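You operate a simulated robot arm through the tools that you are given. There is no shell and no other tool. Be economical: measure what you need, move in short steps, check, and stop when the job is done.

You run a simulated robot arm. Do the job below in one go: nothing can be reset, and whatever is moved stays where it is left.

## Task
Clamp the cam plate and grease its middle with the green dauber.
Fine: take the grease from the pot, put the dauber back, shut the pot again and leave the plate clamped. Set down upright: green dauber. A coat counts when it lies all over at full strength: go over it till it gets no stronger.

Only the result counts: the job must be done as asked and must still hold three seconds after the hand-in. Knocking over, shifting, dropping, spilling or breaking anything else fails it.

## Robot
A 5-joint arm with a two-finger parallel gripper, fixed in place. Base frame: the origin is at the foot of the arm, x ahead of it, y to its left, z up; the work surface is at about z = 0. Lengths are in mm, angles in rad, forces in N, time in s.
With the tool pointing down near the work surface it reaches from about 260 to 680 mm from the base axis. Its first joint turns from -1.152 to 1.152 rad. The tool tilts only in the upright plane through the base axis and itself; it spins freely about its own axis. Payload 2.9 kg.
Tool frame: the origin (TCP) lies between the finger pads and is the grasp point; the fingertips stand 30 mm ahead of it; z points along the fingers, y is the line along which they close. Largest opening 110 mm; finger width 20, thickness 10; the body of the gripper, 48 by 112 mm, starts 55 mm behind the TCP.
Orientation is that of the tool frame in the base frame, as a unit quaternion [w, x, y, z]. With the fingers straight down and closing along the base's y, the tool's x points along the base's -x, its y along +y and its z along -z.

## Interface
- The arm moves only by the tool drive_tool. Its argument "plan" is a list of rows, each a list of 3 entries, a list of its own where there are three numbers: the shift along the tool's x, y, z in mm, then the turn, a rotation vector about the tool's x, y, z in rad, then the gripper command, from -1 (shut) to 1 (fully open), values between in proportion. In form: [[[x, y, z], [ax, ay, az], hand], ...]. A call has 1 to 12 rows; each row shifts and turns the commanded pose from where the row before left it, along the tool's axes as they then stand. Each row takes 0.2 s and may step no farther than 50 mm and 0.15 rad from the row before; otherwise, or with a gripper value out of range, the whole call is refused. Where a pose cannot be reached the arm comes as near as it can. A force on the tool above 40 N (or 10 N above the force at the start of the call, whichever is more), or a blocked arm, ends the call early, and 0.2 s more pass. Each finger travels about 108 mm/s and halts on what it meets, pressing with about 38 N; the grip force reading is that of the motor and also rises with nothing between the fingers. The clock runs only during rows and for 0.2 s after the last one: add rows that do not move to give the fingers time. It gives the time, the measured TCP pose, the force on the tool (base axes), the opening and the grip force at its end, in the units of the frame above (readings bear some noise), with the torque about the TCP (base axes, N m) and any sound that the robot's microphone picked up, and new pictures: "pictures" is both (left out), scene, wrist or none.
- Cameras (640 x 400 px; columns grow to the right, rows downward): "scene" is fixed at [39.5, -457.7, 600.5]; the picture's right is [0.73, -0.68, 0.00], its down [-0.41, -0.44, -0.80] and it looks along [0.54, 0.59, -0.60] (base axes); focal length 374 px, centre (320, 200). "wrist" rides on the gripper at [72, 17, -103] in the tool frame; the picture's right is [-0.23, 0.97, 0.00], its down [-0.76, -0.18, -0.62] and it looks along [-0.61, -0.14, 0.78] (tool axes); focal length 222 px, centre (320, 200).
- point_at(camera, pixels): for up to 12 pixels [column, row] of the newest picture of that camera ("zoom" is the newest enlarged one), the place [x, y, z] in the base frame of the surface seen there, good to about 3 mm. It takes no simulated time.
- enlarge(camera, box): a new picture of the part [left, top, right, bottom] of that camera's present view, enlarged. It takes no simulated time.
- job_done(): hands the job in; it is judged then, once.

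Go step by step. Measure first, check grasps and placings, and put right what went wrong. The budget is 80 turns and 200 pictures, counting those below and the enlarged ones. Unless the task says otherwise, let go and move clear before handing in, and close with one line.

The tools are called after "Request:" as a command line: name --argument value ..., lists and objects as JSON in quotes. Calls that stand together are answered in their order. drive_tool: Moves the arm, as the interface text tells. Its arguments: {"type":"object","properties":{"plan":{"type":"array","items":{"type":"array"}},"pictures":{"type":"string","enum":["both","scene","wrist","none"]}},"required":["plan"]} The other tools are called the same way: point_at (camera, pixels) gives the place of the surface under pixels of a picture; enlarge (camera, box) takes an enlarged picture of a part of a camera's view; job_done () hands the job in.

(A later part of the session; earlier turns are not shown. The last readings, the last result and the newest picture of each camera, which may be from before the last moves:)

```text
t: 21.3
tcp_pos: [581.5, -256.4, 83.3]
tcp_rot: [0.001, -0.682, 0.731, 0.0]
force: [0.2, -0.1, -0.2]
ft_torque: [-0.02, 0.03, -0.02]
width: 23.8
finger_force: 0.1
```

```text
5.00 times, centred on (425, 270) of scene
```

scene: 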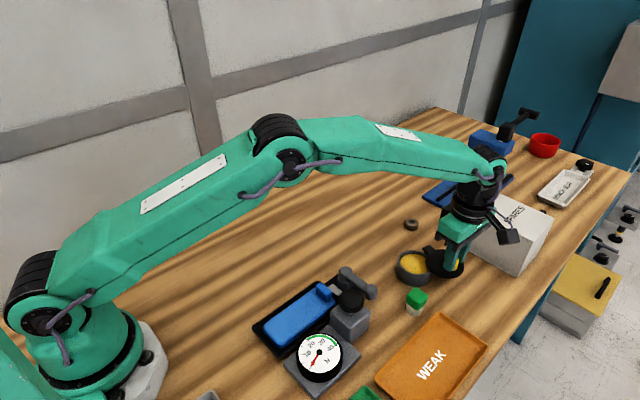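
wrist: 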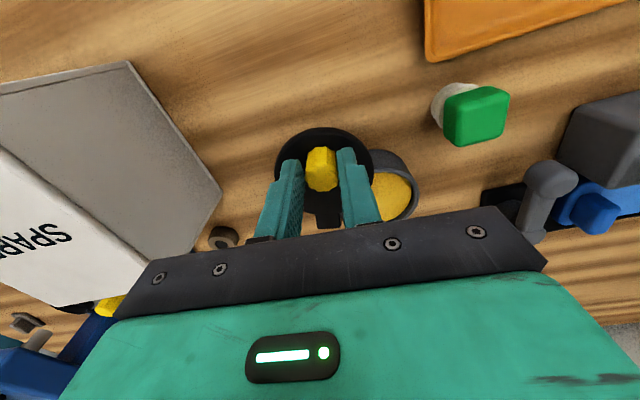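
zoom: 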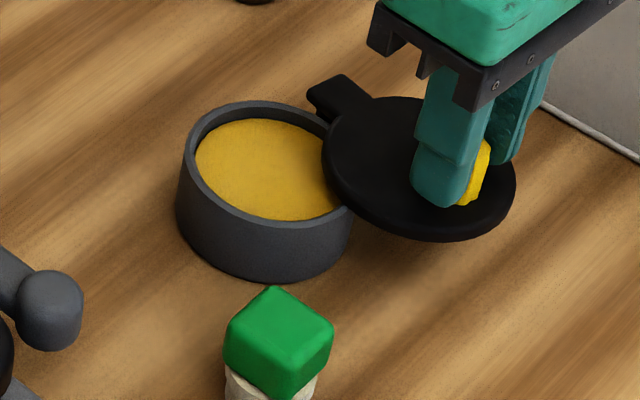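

Pot is nearly uncovered. I'll swing a bit more, then open the hand and rise straight up.

Request:
drive_tool --plan '[[[-0.7, -8.7, 0], [0, 0, -0.15], -0.57], [[-0.7, -8.7, 0], [0, 0, -0.15], -0.57], [[0, 0, 0], [0, 0, 0], -0.2], [[0, 0, -40], [0, 0, 0], -0.2], [[0, 0, -40], [0, 0, 0], -0.2], [[0, 0, -40], [0, 0, 0.15], -0.2], [[20, 0, 0], [0, 0, 0.15], -0.2], [[0, 0, 0], [0, 0, 0.15], -0.2]]'

Request:
enlarge --camera "scene" --box '[380, 230, 470, 330]'

```text
t: 23.1
tcp_pos: [596.6, -275.0, 203.5]
tcp_rot: [0.0, -0.623, 0.782, 0.0]
force: [-0.2, -0.4, -0.4]
ft_torque: [-0.04, 0.01, -0.02]
width: 44.2
finger_force: 0.1
```

scene: 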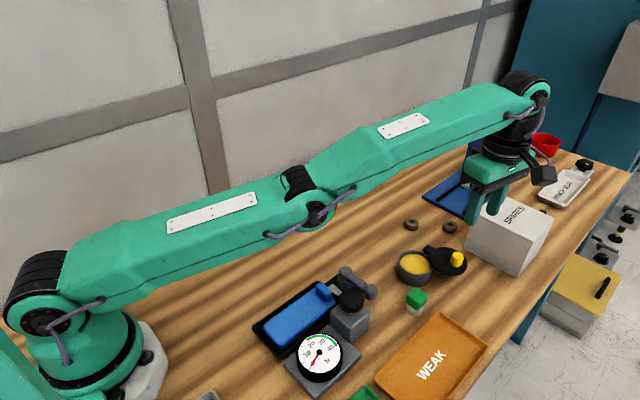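
wrist: 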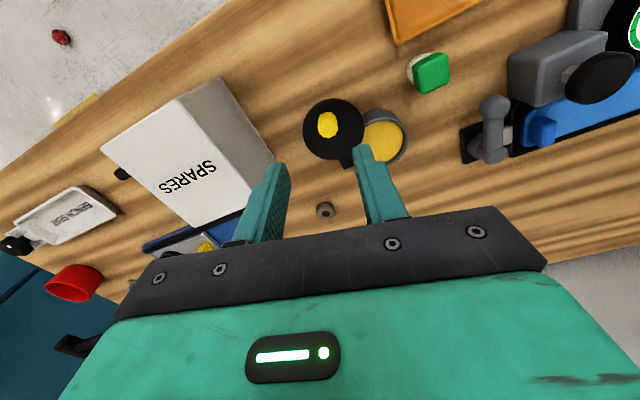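

```text
4.00 times, centred on (425, 280) of scene
```

zoom: 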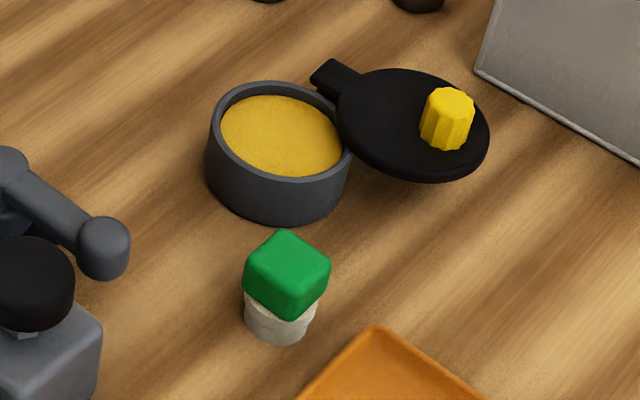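

Now measuring the grease surface, the pot rim, and the dauber's corners in the zoom (top corners (283,229), (331,266), (292,287), (243,263)).

Request:
point_at --camera "zoom" --pixels '[[283, 234], [326, 265], [292, 283], [248, 262], [288, 260], [280, 135], [225, 110], [345, 150], [278, 168], [265, 85], [280, 335], [456, 95]]'

Request:
enlarge --camera "scene" --box '[395, 280, 440, 320]'

```text
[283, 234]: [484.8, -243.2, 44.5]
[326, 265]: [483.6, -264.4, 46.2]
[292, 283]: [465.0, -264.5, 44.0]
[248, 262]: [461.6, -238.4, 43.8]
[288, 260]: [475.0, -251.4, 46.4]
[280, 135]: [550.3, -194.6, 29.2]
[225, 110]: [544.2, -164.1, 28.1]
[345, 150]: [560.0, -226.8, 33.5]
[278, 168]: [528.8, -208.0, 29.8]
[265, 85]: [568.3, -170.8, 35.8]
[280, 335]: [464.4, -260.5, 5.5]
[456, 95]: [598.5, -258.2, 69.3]
```

```text
10.00 times, centred on (418, 300) of scene
```

zoom: 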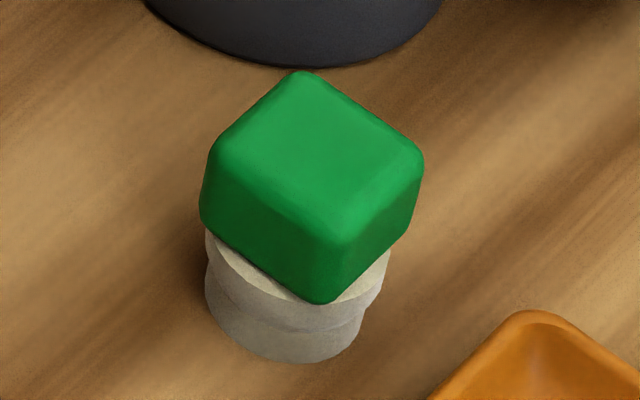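

Dauber: green block about 24 mm, axis-aligned, centre (474,-252), top z 46; grease surface z≈29. I'll go above it with the hand straight.

Request:
drive_tool --plan '[[[0, 0, 0], [0, 0, 0.1494], -0.1], [[0, 0, 0], [0, 0, 0.1494], -0.1], [[0, 0, 0], [0, 0, 0.1494], -0.1], [[0, 0, 0], [0, 0, 0.1494], -0.1], [[0, 0, 0], [0, 0, 0.1494], -0.1], [[0, 0, 0], [0, 0, 0.1494], -0.1], [[0, 0, 0], [0, 0, 0.1494], -0.1], [[0, 0, 0], [0, 0, 0.1494], -0.1], [[0, 0, 0], [0, 0, 0.1494], -0.1], [[41, 7.7, 17], [0, 0, 0], -0.1], [[41, 7.7, 17], [0, 0, 0], -0.1], [[40, 7.6, 18], [0, 0, 0], -0.1]]'

Request:
enlarge --camera "wrist" --box '[260, 90, 380, 190]'

```text
t: 25.7
tcp_pos: [478.8, -253.4, 152.9]
tcp_rot: [0.006, -0.002, 1.0, -0.003]
force: [-4.4, 2.4, -7.2]
ft_torque: [-0.16, -0.34, 0.04]
width: 49.8
finger_force: 0.0
out of reach, approached as far as the arm can: row 1
```

scene: 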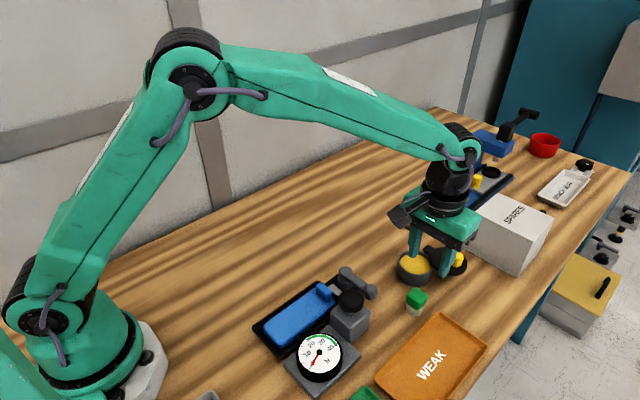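
wrist: 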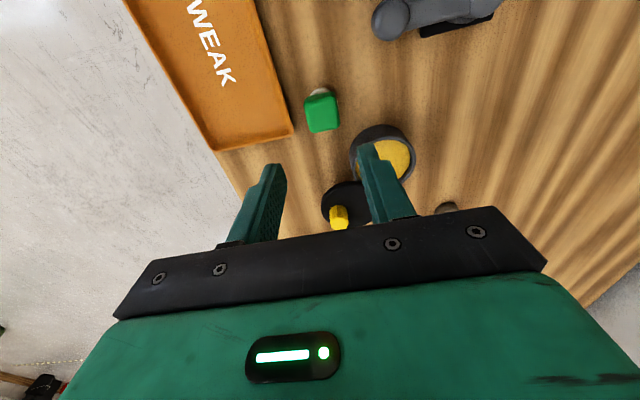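

```text
4.00 times, centred on (320, 140) of wrist
```

zoom: 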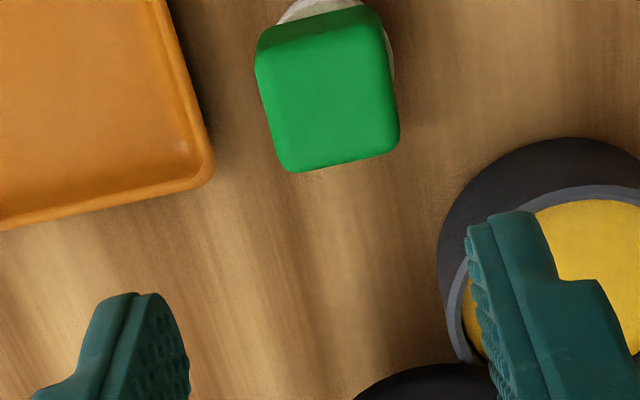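

The zoom shows the green top face (corners about (268,45), (375,35), (395,145), (290,165)). Measuring its exact centre and turn.

Request:
point_at --camera "zoom" --pixels '[[268, 50], [378, 40], [393, 145], [290, 165], [330, 100], [300, 8]]'

Request:
drive_tool --plan '[[[0, 0, 0], [0, 0, 0], -0.1]]' --pictures "none"

```text
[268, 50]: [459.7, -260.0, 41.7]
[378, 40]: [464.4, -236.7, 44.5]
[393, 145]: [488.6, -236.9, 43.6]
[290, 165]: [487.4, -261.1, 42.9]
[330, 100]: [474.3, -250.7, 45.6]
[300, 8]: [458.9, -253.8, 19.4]
```

```text
t: 26.1
tcp_pos: [474.0, -250.3, 148.6]
tcp_rot: [0.0, -0.001, 1.0, 0.001]
force: [1.3, 0.6, -0.2]
ft_torque: [0.02, 0.02, 0.03]
width: 49.4
finger_force: 0.1
```

Block is axis-aligned with centre (474.5,-249). Descending to z 54 and gripping.

Request:
drive_tool --plan '[[[0, 1, 40], [0, 0, 0], -0.1], [[0, 0, 40], [0, 0, 0], -0.1], [[0, 0, 14.6], [0, 0, 0], -0.1], [[0, 0, 0], [0, 0, 0], -0.3], [[0, 0, 0], [0, 0, 0], -1], [[0, 0, 0], [0, 0, 0], -1]]'

```text
t: 27.5
tcp_pos: [475.2, -251.0, 55.8]
tcp_rot: [0.001, -0.002, 1.0, 0.0]
force: [-0.2, 0.2, 0.0]
ft_torque: [-0.01, 0.0, 0.03]
width: 32.4
finger_force: 37.7
```

scene: 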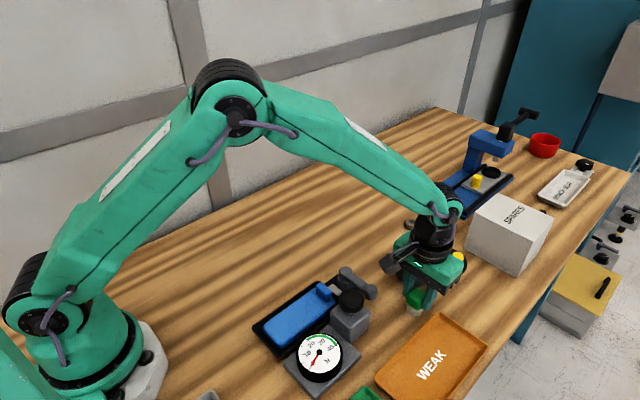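
wrist: 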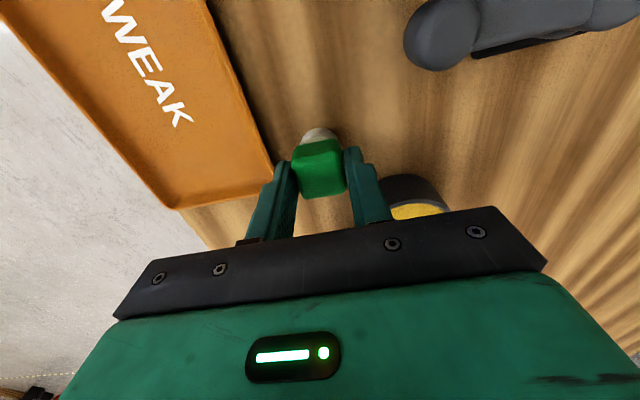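

Gripped (32.4 mm, 37.7 N), bottom is 55.8 mm below TCP. Lifting and moving over the pot centre (546,-194).

Request:
drive_tool --plan '[[[0, 0, -35], [0, 0, 0], -1], [[0, 0, -35], [0, 0, 0], -1], [[-24, 19, 0], [0, 0, 0], -1], [[-24, 19, 0], [0, 0, 0], -1], [[-23, 19, 0], [0, 0, 0], -1], [[0, 0, 0], [0, 0, 0], -1]]'

Request:
enlarge --camera "scene" --box '[380, 220, 480, 310]'

```text
t: 28.9
tcp_pos: [545.8, -193.6, 122.9]
tcp_rot: [0.001, -0.002, 1.0, 0.0]
force: [0.1, 0.3, -0.5]
ft_torque: [-0.01, -0.02, 0.01]
width: 32.2
finger_force: 38.1
```

scene: 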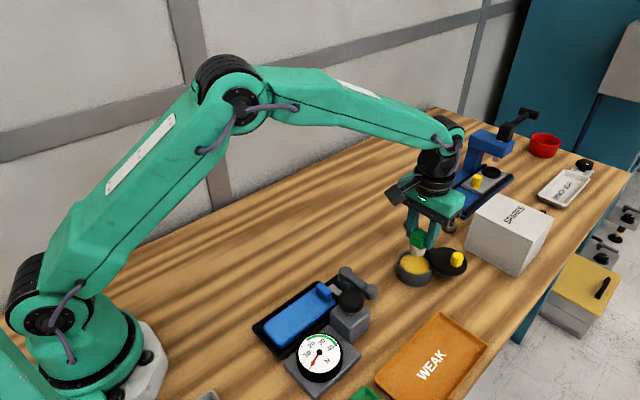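
wrist: 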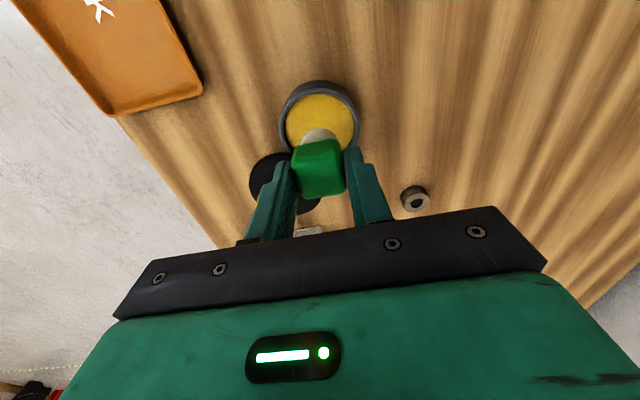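

```text
4.44 times, centred on (430, 265) of scene
```

zoom: 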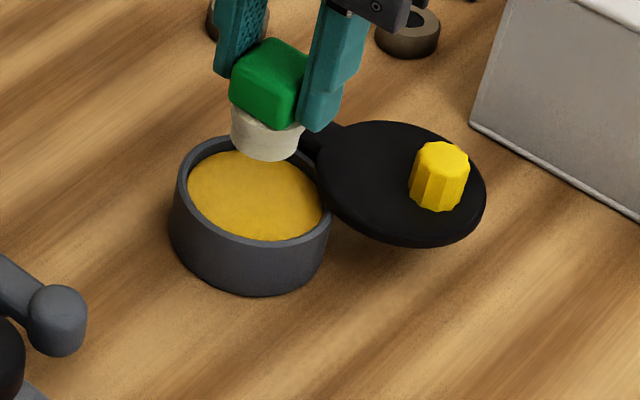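

Aligned over the grease. Descending slowly until contact is felt.

Request:
drive_tool --plan '[[[0, 0, 18], [0, 0, 0], -1], [[0, 0, 16], [0, 0, 0], -1], [[0, 0, 4], [0, 0, 0], -1], [[0, 0, 2], [0, 0, 0], -1], [[0, 0, 0], [0, 0, 0], -1]]'

Request:
enlarge --camera "scene" --box '[380, 220, 480, 310]'

```text
t: 30.1
tcp_pos: [545.8, -194.0, 85.9]
tcp_rot: [-0.001, -0.002, 1.0, 0.0]
force: [0.0, -0.6, -0.4]
ft_torque: [0.01, -0.01, 0.0]
width: 32.0
finger_force: 37.9
```

scene: 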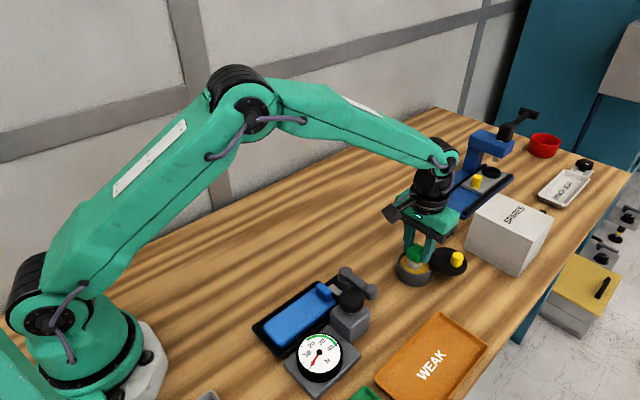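
wrist: 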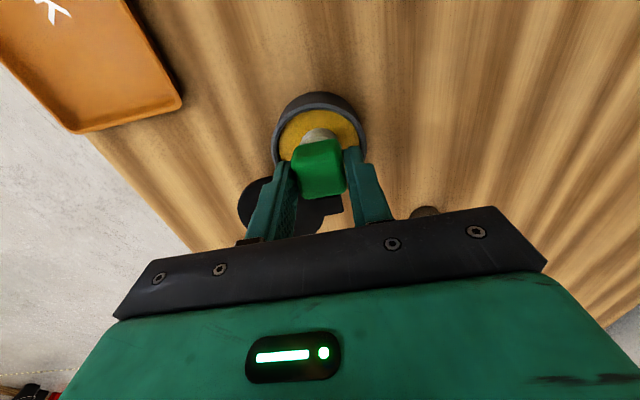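

```text
4.44 times, centred on (430, 265) of scene
```

zoom: 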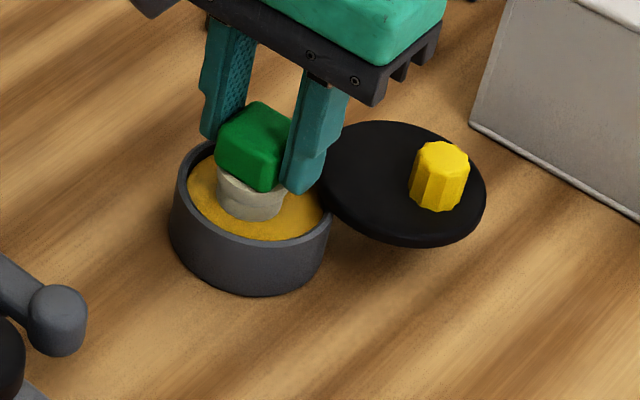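

Bottom is at about 30, right at the grease; going 2 mm at a time further.

Request:
drive_tool --plan '[[[0, 0, 2], [0, 0, 0], -1], [[0, 0, 2], [0, 0, 0], -1], [[0, 0, 0], [0, 0, 0], -1], [[0, 0, 0], [0, 0, 0], -1]]' --pictures "none"

```text
t: 31.1
tcp_pos: [546.7, -194.8, 82.5]
tcp_rot: [0.001, -0.001, 1.0, -0.001]
force: [0.8, 1.9, 14.6]
ft_torque: [0.17, 0.03, -0.03]
width: 31.9
finger_force: 38.2
```

Firm contact, 14.6 N. I'll ease off, lift, and check the daub for grease.

Request:
drive_tool --plan '[[[0, 0, 0], [0, 0, 0], -1], [[0, 0, -20], [0, 0, 0], -1], [[0, 0, -40], [0, 0, 0], -1], [[0, 0, -20], [0, 0, 0], -1]]'

Request:
enlarge --camera "scene" --box '[380, 200, 480, 300]'

Request:
enlarge --camera "scene" --box '[245, 260, 385, 360]'

```text
t: 32.1
tcp_pos: [545.2, -192.9, 161.5]
tcp_rot: [-0.001, -0.002, 1.0, 0.0]
force: [0.0, -0.1, -0.7]
ft_torque: [0.01, -0.01, -0.03]
width: 32.0
finger_force: 38.0
```

scene: 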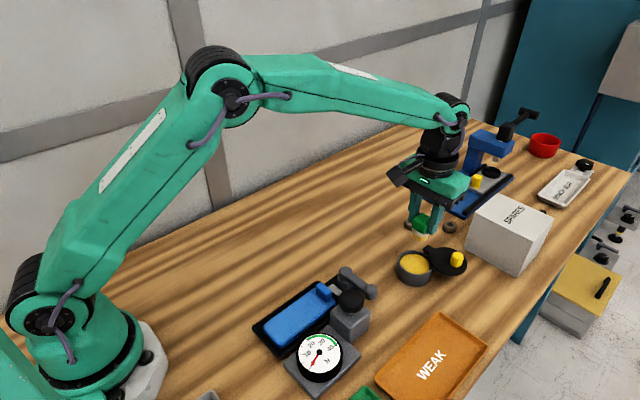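
wrist: 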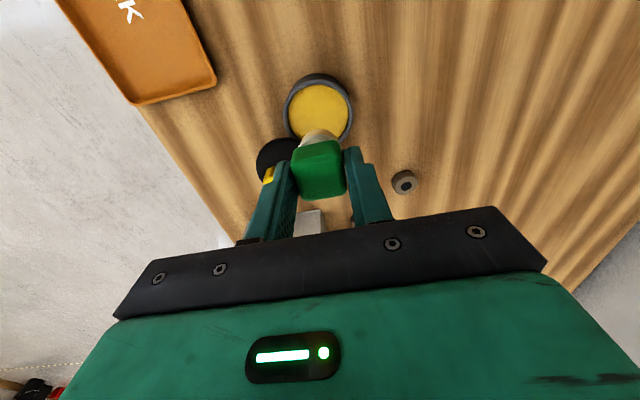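

```text
4.00 times, centred on (430, 250) of scene
```

zoom: 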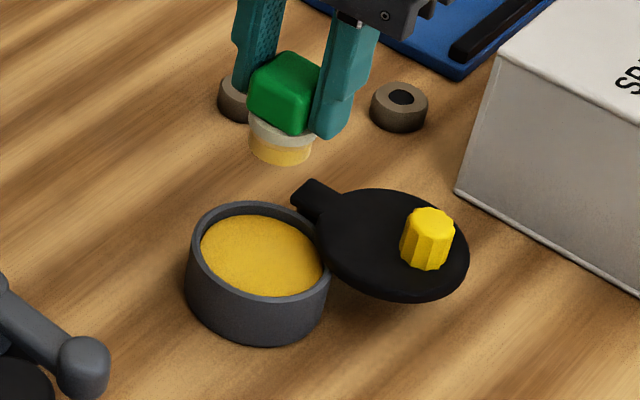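

```text
4.00 times, centred on (315, 310) of scene
```

zoom: 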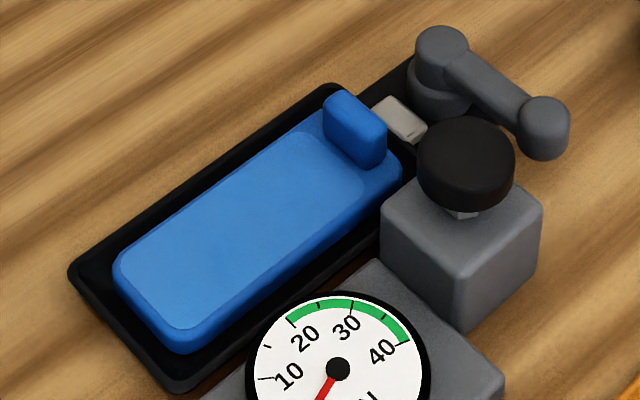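

The dauber tip is visibly yellow. Now I'll move to a viewpoint over the blue plate, keeping high, to measure its middle panel.

Request:
drive_tool --plan '[[[41, 15, -16], [0, 0, 0], -1], [[41, 15, -16], [0, 0, 0], -1], [[41, 15, -16], [0, 0, 0], -1], [[41, 15, -16], [0, 0, 0], -1], [[41, 15, -16], [0, 0, 0], -1], [[0, 0, 0], [0, 0, 0], -1]]'

Request:
enlarge --camera "wrist" --box '[220, 0, 400, 130]'

```text
t: 33.5
tcp_pos: [340.2, -120.8, 241.0]
tcp_rot: [0.0, -0.002, 1.0, 0.0]
force: [0.0, 0.5, -0.2]
ft_torque: [0.01, 0.0, 0.0]
width: 32.4
finger_force: 38.0
```

scene: 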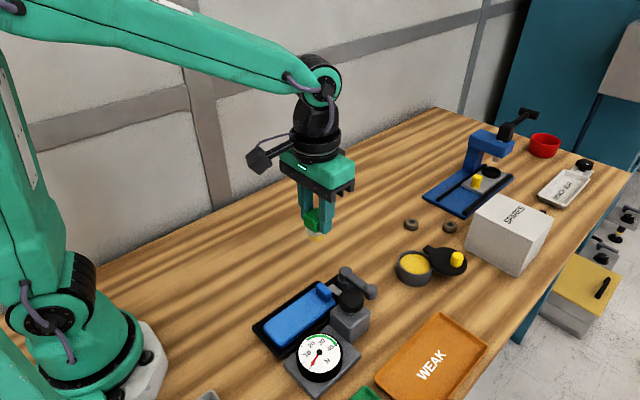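
wrist: 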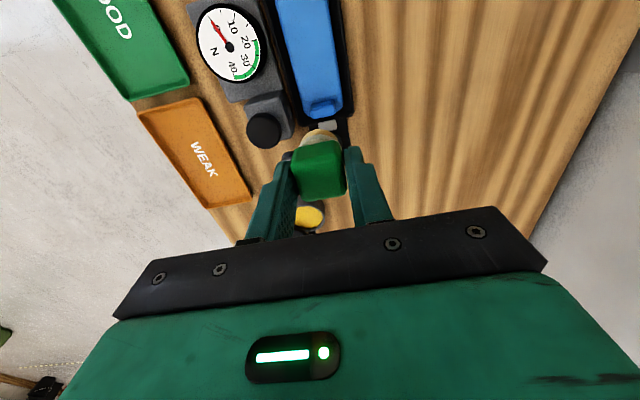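

```text
3.08 times, centred on (310, 65) of wrist
```

zoom: 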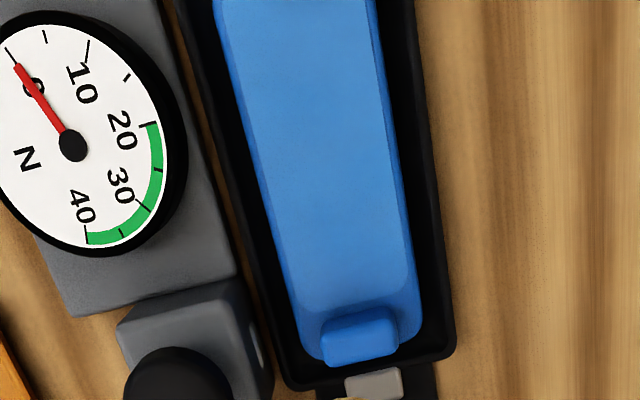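

Measuring the panel's near and far ends and sides from both pictures.

Request:
point_at --camera "zoom" --pixels '[[225, 20], [375, 10], [255, 150], [392, 130], [295, 290], [410, 280], [355, 300], [350, 330], [325, 340], [398, 335], [320, 150]]'

Request:
enlarge --camera "scene" --box '[250, 275, 350, 360]'

```text
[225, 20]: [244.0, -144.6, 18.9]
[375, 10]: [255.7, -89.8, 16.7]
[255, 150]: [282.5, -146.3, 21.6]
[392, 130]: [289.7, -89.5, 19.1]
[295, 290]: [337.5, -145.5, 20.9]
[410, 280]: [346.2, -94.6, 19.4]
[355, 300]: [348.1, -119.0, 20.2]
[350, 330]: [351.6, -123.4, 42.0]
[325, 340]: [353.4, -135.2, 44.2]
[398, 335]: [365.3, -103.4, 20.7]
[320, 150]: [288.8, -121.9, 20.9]
```

```text
4.71 times, centred on (300, 318) of scene
```

zoom: 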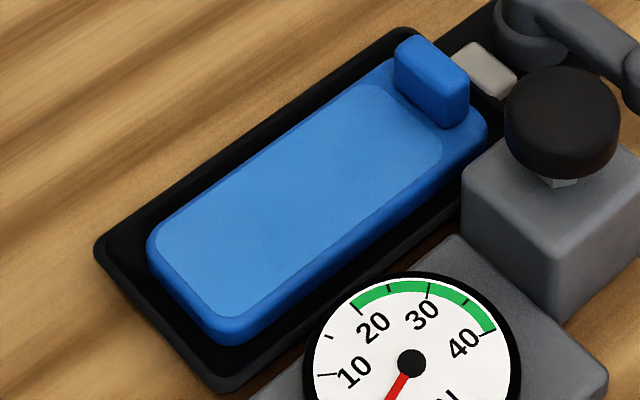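

Request:
point_at --camera "zoom" --pixels '[[160, 240], [220, 312], [440, 160], [375, 90], [245, 165], [340, 240], [300, 195], [150, 255], [215, 340], [485, 130], [190, 275], [400, 120]]'

```text
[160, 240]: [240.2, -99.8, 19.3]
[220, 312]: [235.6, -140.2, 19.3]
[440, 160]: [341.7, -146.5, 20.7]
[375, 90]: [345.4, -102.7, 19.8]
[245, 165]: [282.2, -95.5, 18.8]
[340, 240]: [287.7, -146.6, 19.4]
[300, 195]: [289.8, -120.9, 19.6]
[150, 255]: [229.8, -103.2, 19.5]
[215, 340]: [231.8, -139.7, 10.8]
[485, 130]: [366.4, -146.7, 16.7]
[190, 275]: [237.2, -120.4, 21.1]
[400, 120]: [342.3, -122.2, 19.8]
```

The panel spans x 236–348, y -147…-93, z≈20, clear of the tab at x≥352. I'll check the gauge block's near face for finger clearance and lower over the far end of the panel.

Request:
point_at --camera "scene" --pixels '[[332, 312], [346, 328], [364, 312], [350, 305], [336, 303]]'

Request:
drive_tool --plan '[[[3, 0, 45], [0, 0, 0], -1], [[3, 0, 45], [0, 0, 0], -1], [[2, 0, 45], [0, 0, 0], -1], [[0, 0, 20], [0, 0, 0], -1], [[0, 0, 0], [0, 0, 0], -1]]'

Request:
enlarge --camera "scene" --box '[250, 240, 370, 340]'

```text
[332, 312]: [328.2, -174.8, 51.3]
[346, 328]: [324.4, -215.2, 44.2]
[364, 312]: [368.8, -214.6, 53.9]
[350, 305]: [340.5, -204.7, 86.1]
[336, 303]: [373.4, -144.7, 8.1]
```

```text
t: 34.7
tcp_pos: [334.1, -119.6, 87.5]
tcp_rot: [0.003, -0.001, 1.0, -0.001]
force: [-5.1, 4.6, 24.7]
ft_torque: [0.39, -0.26, 0.09]
width: 31.0
finger_force: 38.0
```

scene: 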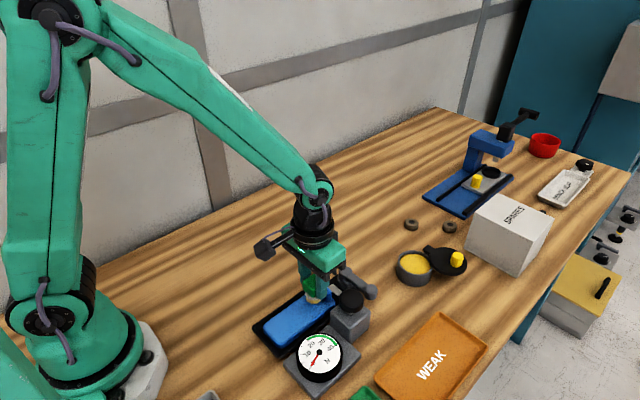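
wrist: 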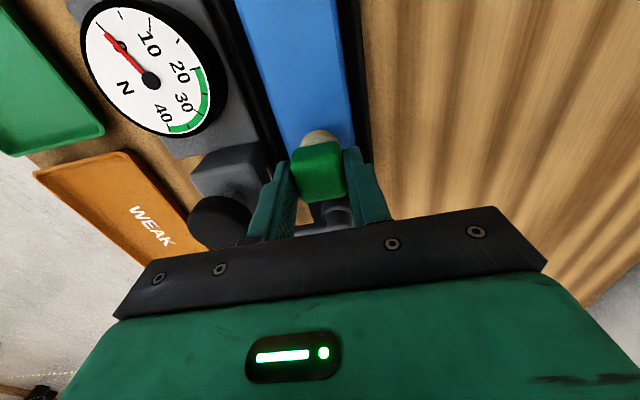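

```text
4.00 times, centred on (310, 290) of scene
```

zoom: 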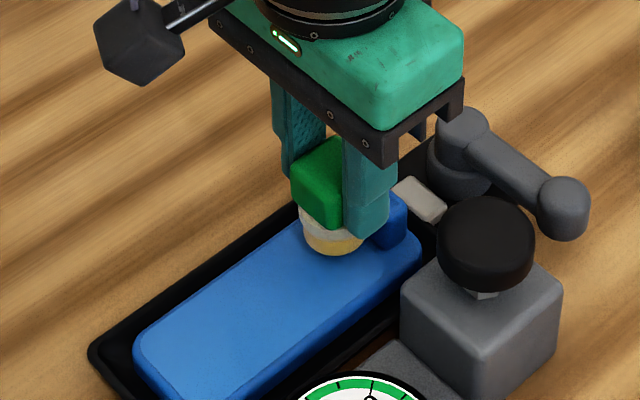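

Contact came early with torque pointing to x+20: the dauber's block caught the tab edge. I'll lift, shift 8 mm away from the tab, and look.

Request:
drive_tool --plan '[[[0, 0, -15], [0, 0, 0], -1], [[8, 0, 0], [0, 0, 0], -1], [[0, 0, 0], [0, 0, 0], -1]]'

Request:
enlarge --camera "scene" --box '[280, 255, 360, 325]'

Request:
enlarge --camera "wrist" --box '[250, 80, 400, 240]'

```text
t: 35.5
tcp_pos: [324.4, -119.2, 100.3]
tcp_rot: [-0.001, -0.002, 1.0, 0.0]
force: [0.1, 1.3, -0.6]
ft_torque: [0.0, 0.01, -0.01]
width: 32.1
finger_force: 38.0
```

scene: 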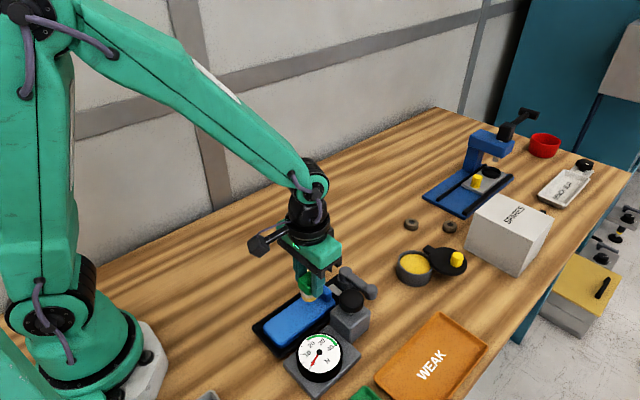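
wrist: 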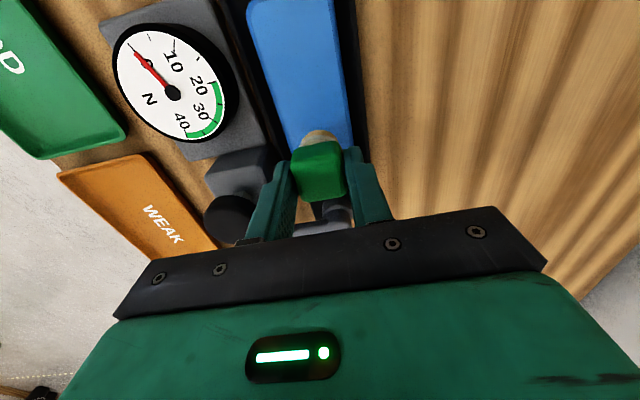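

```text
5.71 times, centred on (320, 290) of scene
```

zoom: 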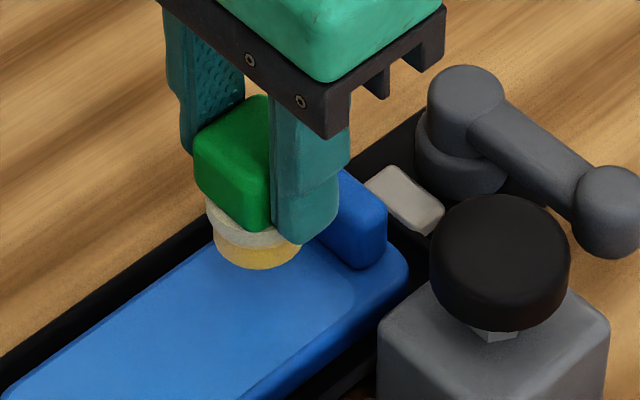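

```text
2.50 times, centred on (325, 160) of wrist
```

zoom: 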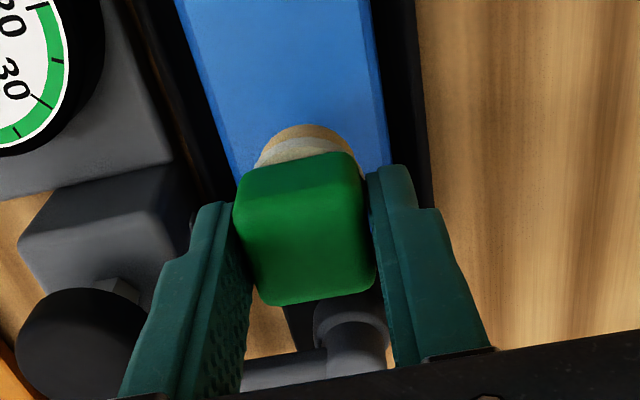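

Dauber still well held and now clear of the tab. Lowering onto the panel at x≈324 in small steps.

Request:
drive_tool --plan '[[[0, 0, 14], [0, 0, 0], -1], [[0, 0, 6], [0, 0, 0], -1], [[0, 0, 4], [0, 0, 0], -1], [[0, 0, 0], [0, 0, 0], -1]]' --pictures "none"

```text
t: 36.5
tcp_pos: [324.8, -118.8, 77.2]
tcp_rot: [0.002, -0.002, 1.0, 0.001]
force: [0.4, 0.7, -0.4]
ft_torque: [-0.04, -0.03, -0.01]
width: 32.0
finger_force: 37.7
```

Request:
drive_tool --plan '[[[0, 0, 2], [0, 0, 0], -1], [[0, 0, 2], [0, 0, 0], -1], [[0, 0, 0], [0, 0, 0], -1], [[0, 0, 0], [0, 0, 0], -1]]' --pictures "none"

```text
t: 37.5
tcp_pos: [325.3, -119.0, 73.1]
tcp_rot: [0.0, -0.001, 1.0, -0.001]
force: [0.0, 0.0, 0.7]
ft_torque: [0.02, 0.02, -0.02]
width: 32.2
finger_force: 38.2
```

Request:
drive_tool --plan '[[[0, 0, 2], [0, 0, 0], -1], [[0, 0, 2], [0, 0, 0], -1], [[0, 0, 0], [0, 0, 0], -1], [[0, 0, 0], [0, 0, 0], -1]]' --pictures "scene"

Request:
enlarge --camera "scene" --box '[280, 255, 360, 325]'

```text
t: 38.1
tcp_pos: [326.6, -120.3, 71.3]
tcp_rot: [0.002, -0.002, 1.0, -0.001]
force: [-0.7, -1.2, 8.5]
ft_torque: [0.03, 0.16, 0.08]
width: 31.8
finger_force: 37.9
stopped in row 3: the force on the tool passed its limit (the readings are from after the stop); the commanded pose is now the measured one
```

scene: 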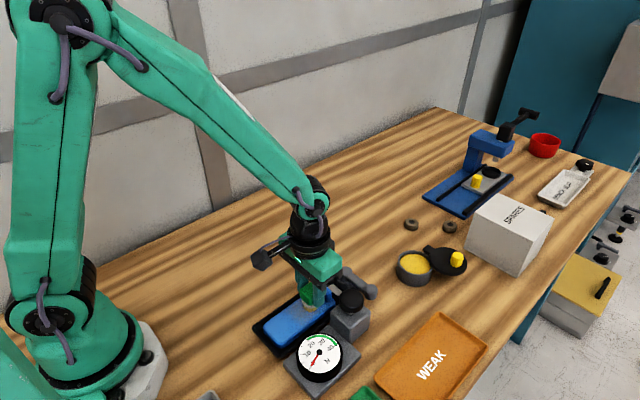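

```text
5.71 times, centred on (320, 290) of scene
```

zoom: 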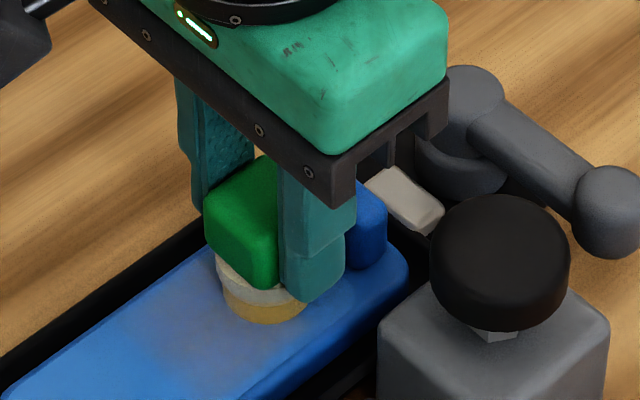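

Contact on the panel, and a faint grease tint shows at (170,330) of the zoom. Now a first wiping stroke toward the near end.

Request:
drive_tool --plan '[[[15, 0, 0.5], [0, 0, 0], -1], [[15, 0, 0], [0, 0, 0], -1], [[15, 0, 0], [0, 0, 0], -1], [[15, 0, 0], [0, 0, 0], -1], [[15, 0, 0], [0, 0, 0], -1], [[0, 0, 0], [0, 0, 0], -1]]'

Request:
enlarge --camera "scene" --box '[250, 265, 360, 355]'

```text
t: 39.5
tcp_pos: [250.6, -120.8, 70.5]
tcp_rot: [0.004, -0.002, 1.0, -0.002]
force: [7.7, 0.3, 28.4]
ft_torque: [0.22, -0.22, -0.04]
width: 31.2
finger_force: 38.3
```

scene: 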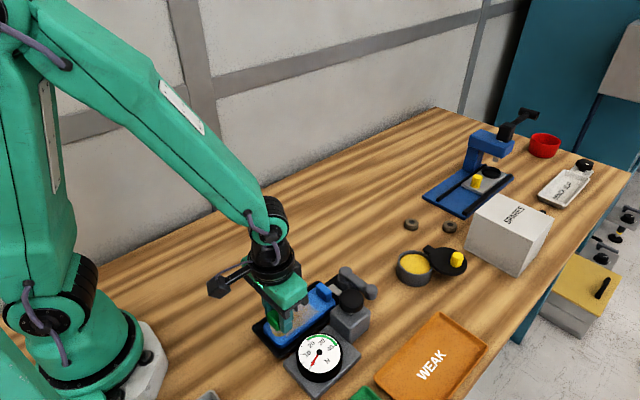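
wrist: 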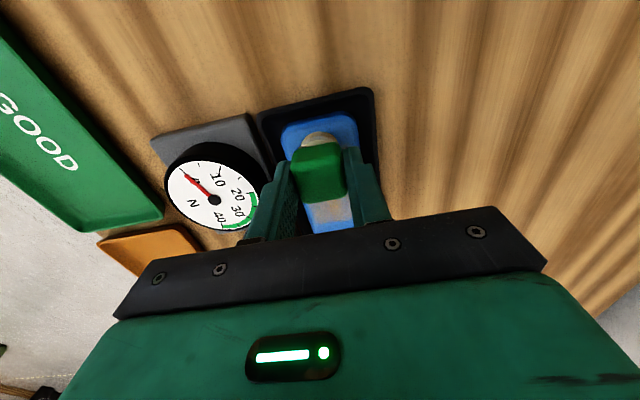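

```text
4.44 times, centred on (305, 310) of scene
```

zoom: 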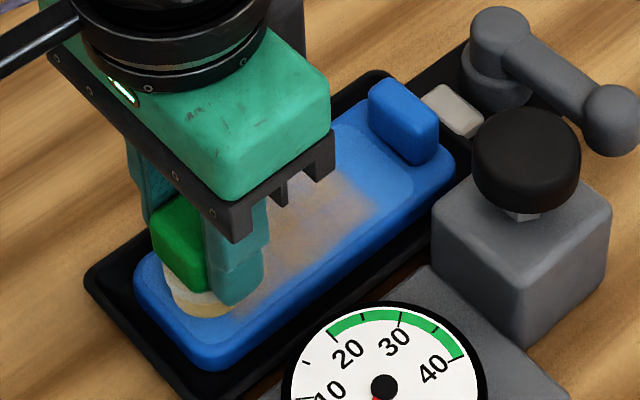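

The yellow coat appears only in a middle zone of the panel, good. Force is 28 N so I'll ease up slightly, and wipe lanes at y -107 and -120.

Request:
drive_tool --plan '[[[-8, 7, -1.5], [0, 0, 0], -1], [[-15, 7, 0], [0, 0, 0], -1], [[-16, 0, 0], [0, 0, 0], -1], [[-16, 0, 0], [0, 0, 0], -1], [[-16, 0, 0], [0, 0, 0], -1], [[0, -14, 0], [0, 0, 0], -1], [[0, -14, 0], [0, 0, 0], -1], [[16, 0, 0], [0, 0, 0], -1], [[16, 0, 0], [0, 0, 0], -1], [[16, 0, 0], [0, 0, 0], -1], [[16, 0, 0], [0, 0, 0], -1], [[0, 0, 0], [0, 0, 0], -1]]'

Request:
enlarge --camera "scene" --box '[250, 265, 360, 355]'

```text
t: 42.1
tcp_pos: [257.9, -133.3, 72.6]
tcp_rot: [0.001, -0.002, 1.0, 0.0]
force: [0.5, -0.5, -0.3]
ft_torque: [0.01, 0.0, -0.01]
width: 31.9
finger_force: 38.3
```

scene: 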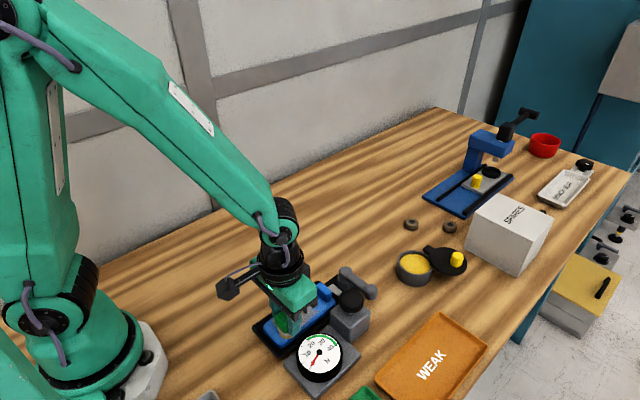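
wrist: 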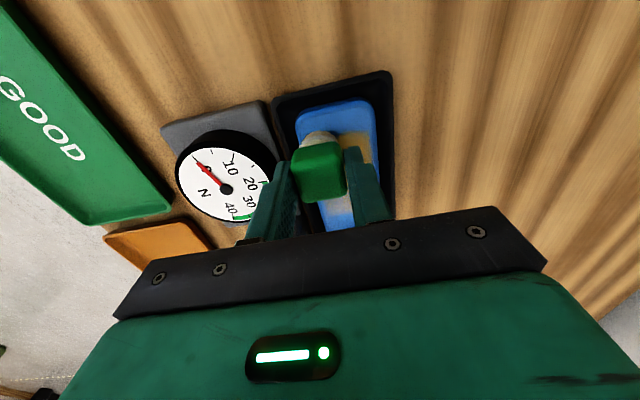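

```text
4.44 times, centred on (305, 310) of scene
```

zoom: 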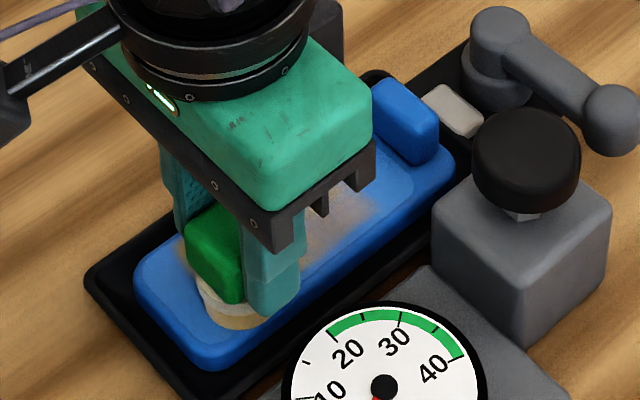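

Contact was lost on that pass (0 N at z 72.6). I'll lift to the viewing pose to see the coat's shape.

Request:
drive_tool --plan '[[[0, 0, -40], [0, 0, 0], -1], [[-20, 3, -42], [0, 0, 0], -1], [[-31, 5, -36], [0, 0, 0], -1], [[-31, 5, -36], [0, 0, 0], -1], [[0, 0, -20], [0, 0, 0], -1]]'

Request:
enlarge --camera "wrist" --box '[220, 0, 400, 130]'

Request:
enlarge --camera "scene" --box '[250, 215, 370, 355]'

```text
t: 43.3
tcp_pos: [340.0, -119.7, 246.6]
tcp_rot: [0.0, -0.001, 1.0, -0.001]
force: [-0.1, 0.3, 0.0]
ft_torque: [-0.03, 0.02, -0.03]
width: 31.9
finger_force: 37.9
```

scene: 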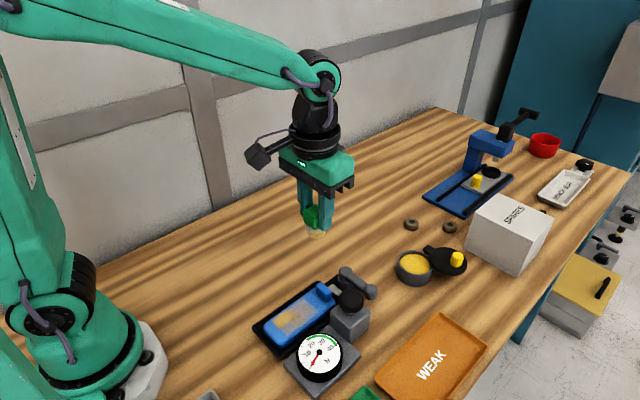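
wrist: 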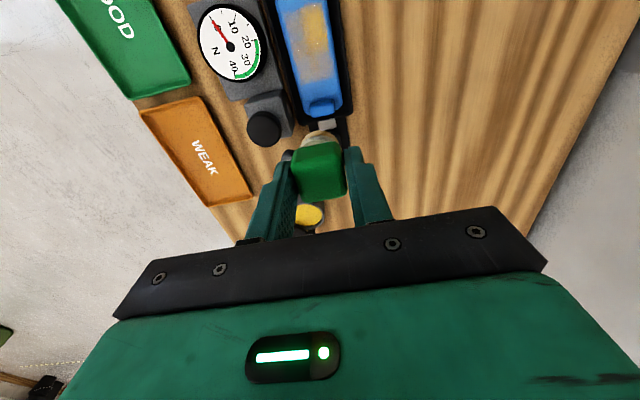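

```text
3.08 times, centred on (310, 65) of wrist
```

zoom: 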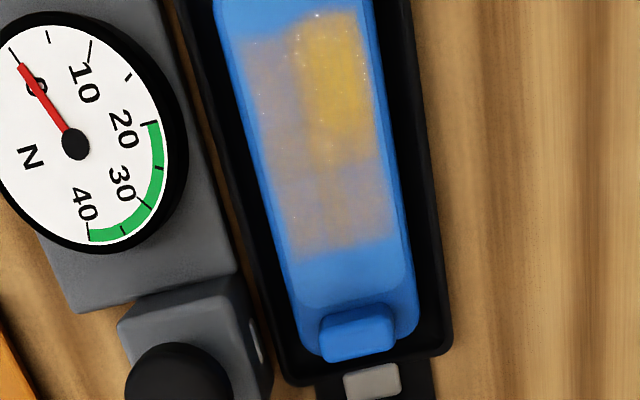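

```text
2.86 times, centred on (310, 285) of scene
```

zoom: 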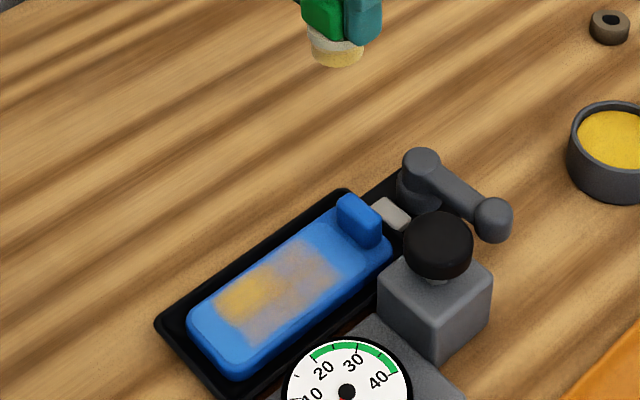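

Now the target zone is clearly visible: weak tint overall, stronger yellow at (340,70). Measuring the zone's corners.

Request:
point_at --camera "wrist" --pixels '[[289, 12], [323, 4], [334, 77], [306, 83], [318, 25]]'

Request:
point_at --camera "zoom" --pixels '[[210, 300], [255, 350], [345, 280], [295, 240], [240, 300]]'

```text
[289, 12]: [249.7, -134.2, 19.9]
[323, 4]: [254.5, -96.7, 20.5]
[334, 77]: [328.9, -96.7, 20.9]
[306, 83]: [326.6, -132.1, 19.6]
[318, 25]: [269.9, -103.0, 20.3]
```

```text
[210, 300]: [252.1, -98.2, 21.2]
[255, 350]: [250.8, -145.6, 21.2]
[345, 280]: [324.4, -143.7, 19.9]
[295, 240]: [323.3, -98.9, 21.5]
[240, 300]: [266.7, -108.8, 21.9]
```

Zone: x 250–327, y -145…-97. I'll come down at the far corner (316,-109) and check height before stroking.

Request:
drive_tool --plan '[[[10, 5, 45], [0, 0, 0], -1], [[12, 5.7, 45], [0, 0, 0], -1], [[2, 0, 45], [0, 0, 0], -1], [[0, 0, 28], [0, 0, 0], -1], [[0, 0, 8], [0, 0, 0], -1], [[0, 0, 0], [0, 0, 0], -1]]' --pictures "none"

```text
t: 44.7
tcp_pos: [314.1, -109.4, 74.8]
tcp_rot: [0.001, -0.001, 1.0, 0.001]
force: [0.6, 0.4, -0.6]
ft_torque: [0.03, -0.01, 0.01]
width: 32.1
finger_force: 37.9
```

Request:
drive_tool --plan '[[[0, 0, 5], [0, 0, 0], -1], [[15, 0, 0], [0, 0, 0], -1], [[15, 0, 0], [0, 0, 0], -1], [[15, 0, 0], [0, 0, 0], -1], [[12, 0, 0], [0, 0, 0], -1], [[0, -12, 0], [0, 0, 0], -1], [[-15, 0, 0], [0, 0, 0], -1], [[-15, 0, 0], [0, 0, 0], -1], [[-15, 0, 0], [0, 0, 0], -1], [[-12, 0, 0], [0, 0, 0], -1], [[0, -12, 0], [0, 0, 0], -1]]'

```text
t: 46.0
tcp_pos: [261.4, -114.1, 72.3]
tcp_rot: [0.004, -0.003, 1.0, -0.003]
force: [-2.6, -4.2, 17.9]
ft_torque: [-0.42, 0.25, 0.09]
width: 30.9
finger_force: 37.5
stopped in row 6: the force on the tool passed its limit (the readings are from after the stop); the commanded pose is now the measured one
```

scene: 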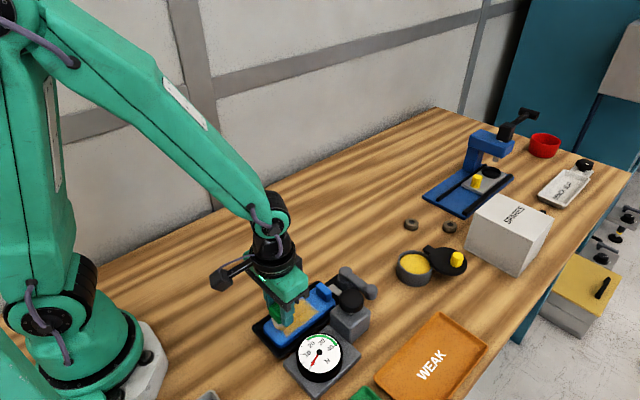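
wrist: 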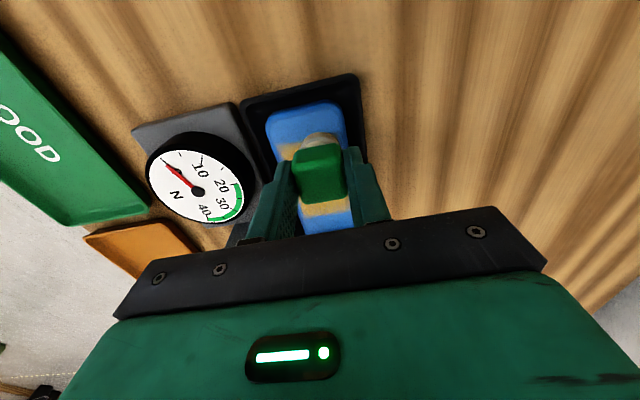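

Force limit tripped at the near end; contact sits at about 72 here. I'll relieve 1 mm and continue with smaller steps along y≈-121, then -133.

Request:
drive_tool --plan '[[[0, -3, -0.8], [0, 0, 0], -1], [[0, -4, 0], [0, 0, 0], -1], [[-13, 0, 0], [0, 0, 0], -1], [[-13, 0, 0], [0, 0, 0], -1], [[-13, 0, 0.3], [0, 0, 0], -1], [[-13, 0, 0.3], [0, 0, 0], -1], [[0, -6, 0], [0, 0, 0], -1], [[0, -6, 0], [0, 0, 0], -1], [[13, 0, 0], [0, 0, 0], -1], [[13, 0, 0], [0, 0, 0], -1], [[13, 0, -0.3], [0, 0, 0], -1], [[13, 0, -0.3], [0, 0, 0], -1]]'

```text
t: 46.8
tcp_pos: [270.7, -119.8, 72.3]
tcp_rot: [0.004, -0.002, 1.0, -0.002]
force: [0.4, 4.4, 13.4]
ft_torque: [0.42, -0.01, -0.03]
width: 31.7
finger_force: 38.1
stopped in row 4: the force on the tool passed its limit (the readings are from after the stop); the commanded pose is now the measured one
```

scene: 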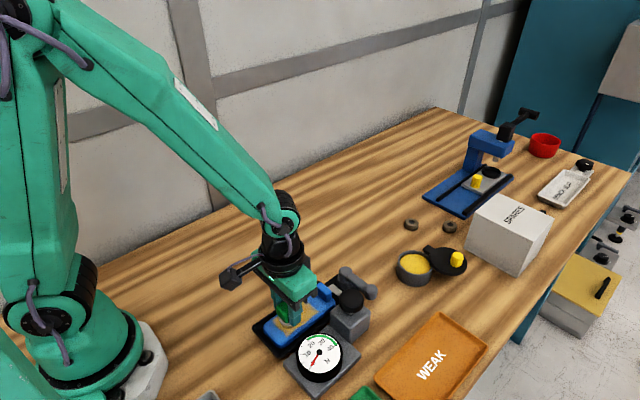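
wrist: 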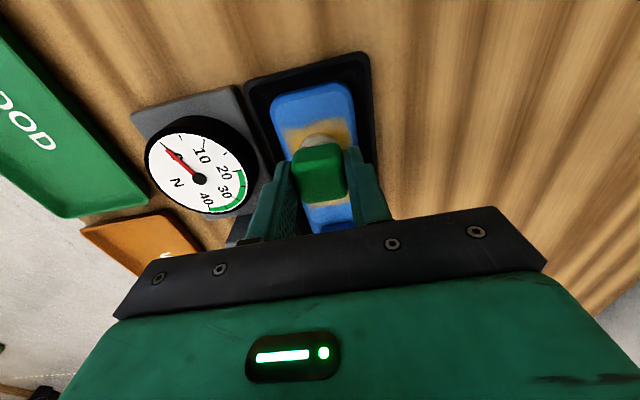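

Motion makes force spikes; I'll raise another 1.2 mm and use slower steps.

Request:
drive_tool --plan '[[[0, 0, -1.2], [0, 0, 0], -1], [[-9, 0, 0], [0, 0, 0], -1], [[-9, 0, 0], [0, 0, 0], -1], [[-9, 0, 0], [0, 0, 0], -1], [[-9, 0, 0], [0, 0, 0], -1], [[-9, 0, 0], [0, 0, 0], -1], [[0, -6, 0], [0, 0, 0], -1], [[0, -6, 0], [0, 0, 0], -1], [[9, 0, 0], [0, 0, 0], -1], [[9, 0, 0], [0, 0, 0], -1], [[9, 0, 0], [0, 0, 0], -1], [[0, 0, 0], [0, 0, 0], -1]]'

Request:
enlarge --camera "scene" --box '[250, 245, 370, 355]'

```text
t: 49.4
tcp_pos: [289.3, -132.1, 73.6]
tcp_rot: [0.002, -0.002, 1.0, -0.001]
force: [-0.4, 0.5, -0.2]
ft_torque: [0.01, -0.01, -0.01]
width: 32.0
finger_force: 37.7
```

scene: 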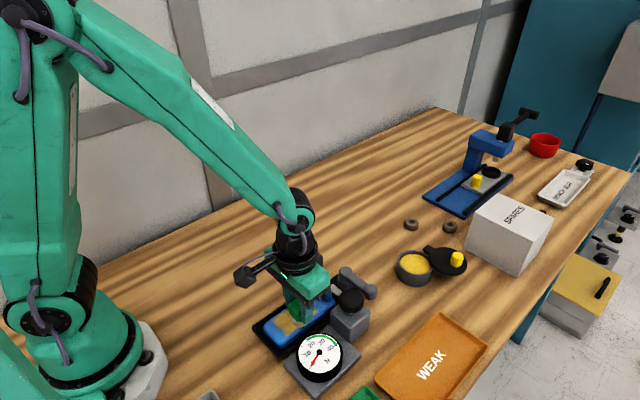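
wrist: 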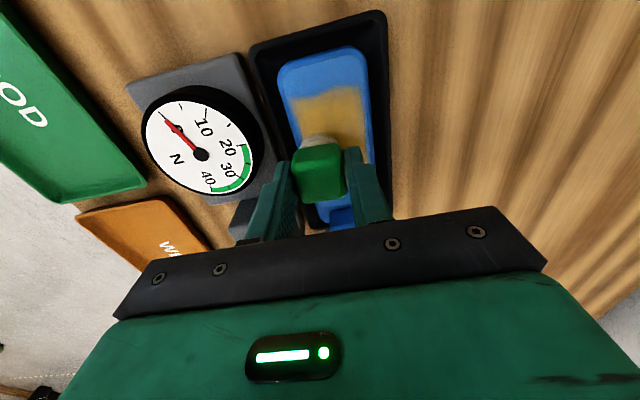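

```text
3.64 times, centred on (310, 300) of scene
```

zoom: 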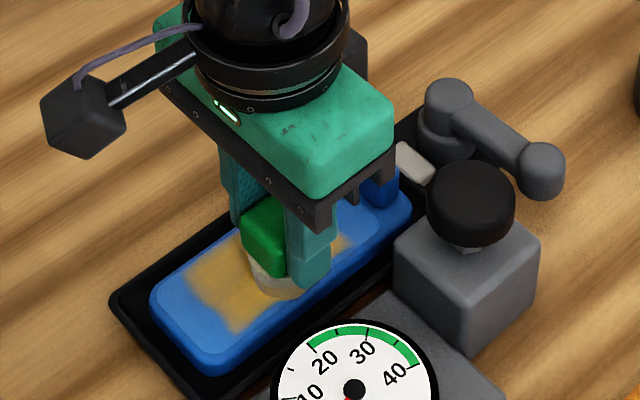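

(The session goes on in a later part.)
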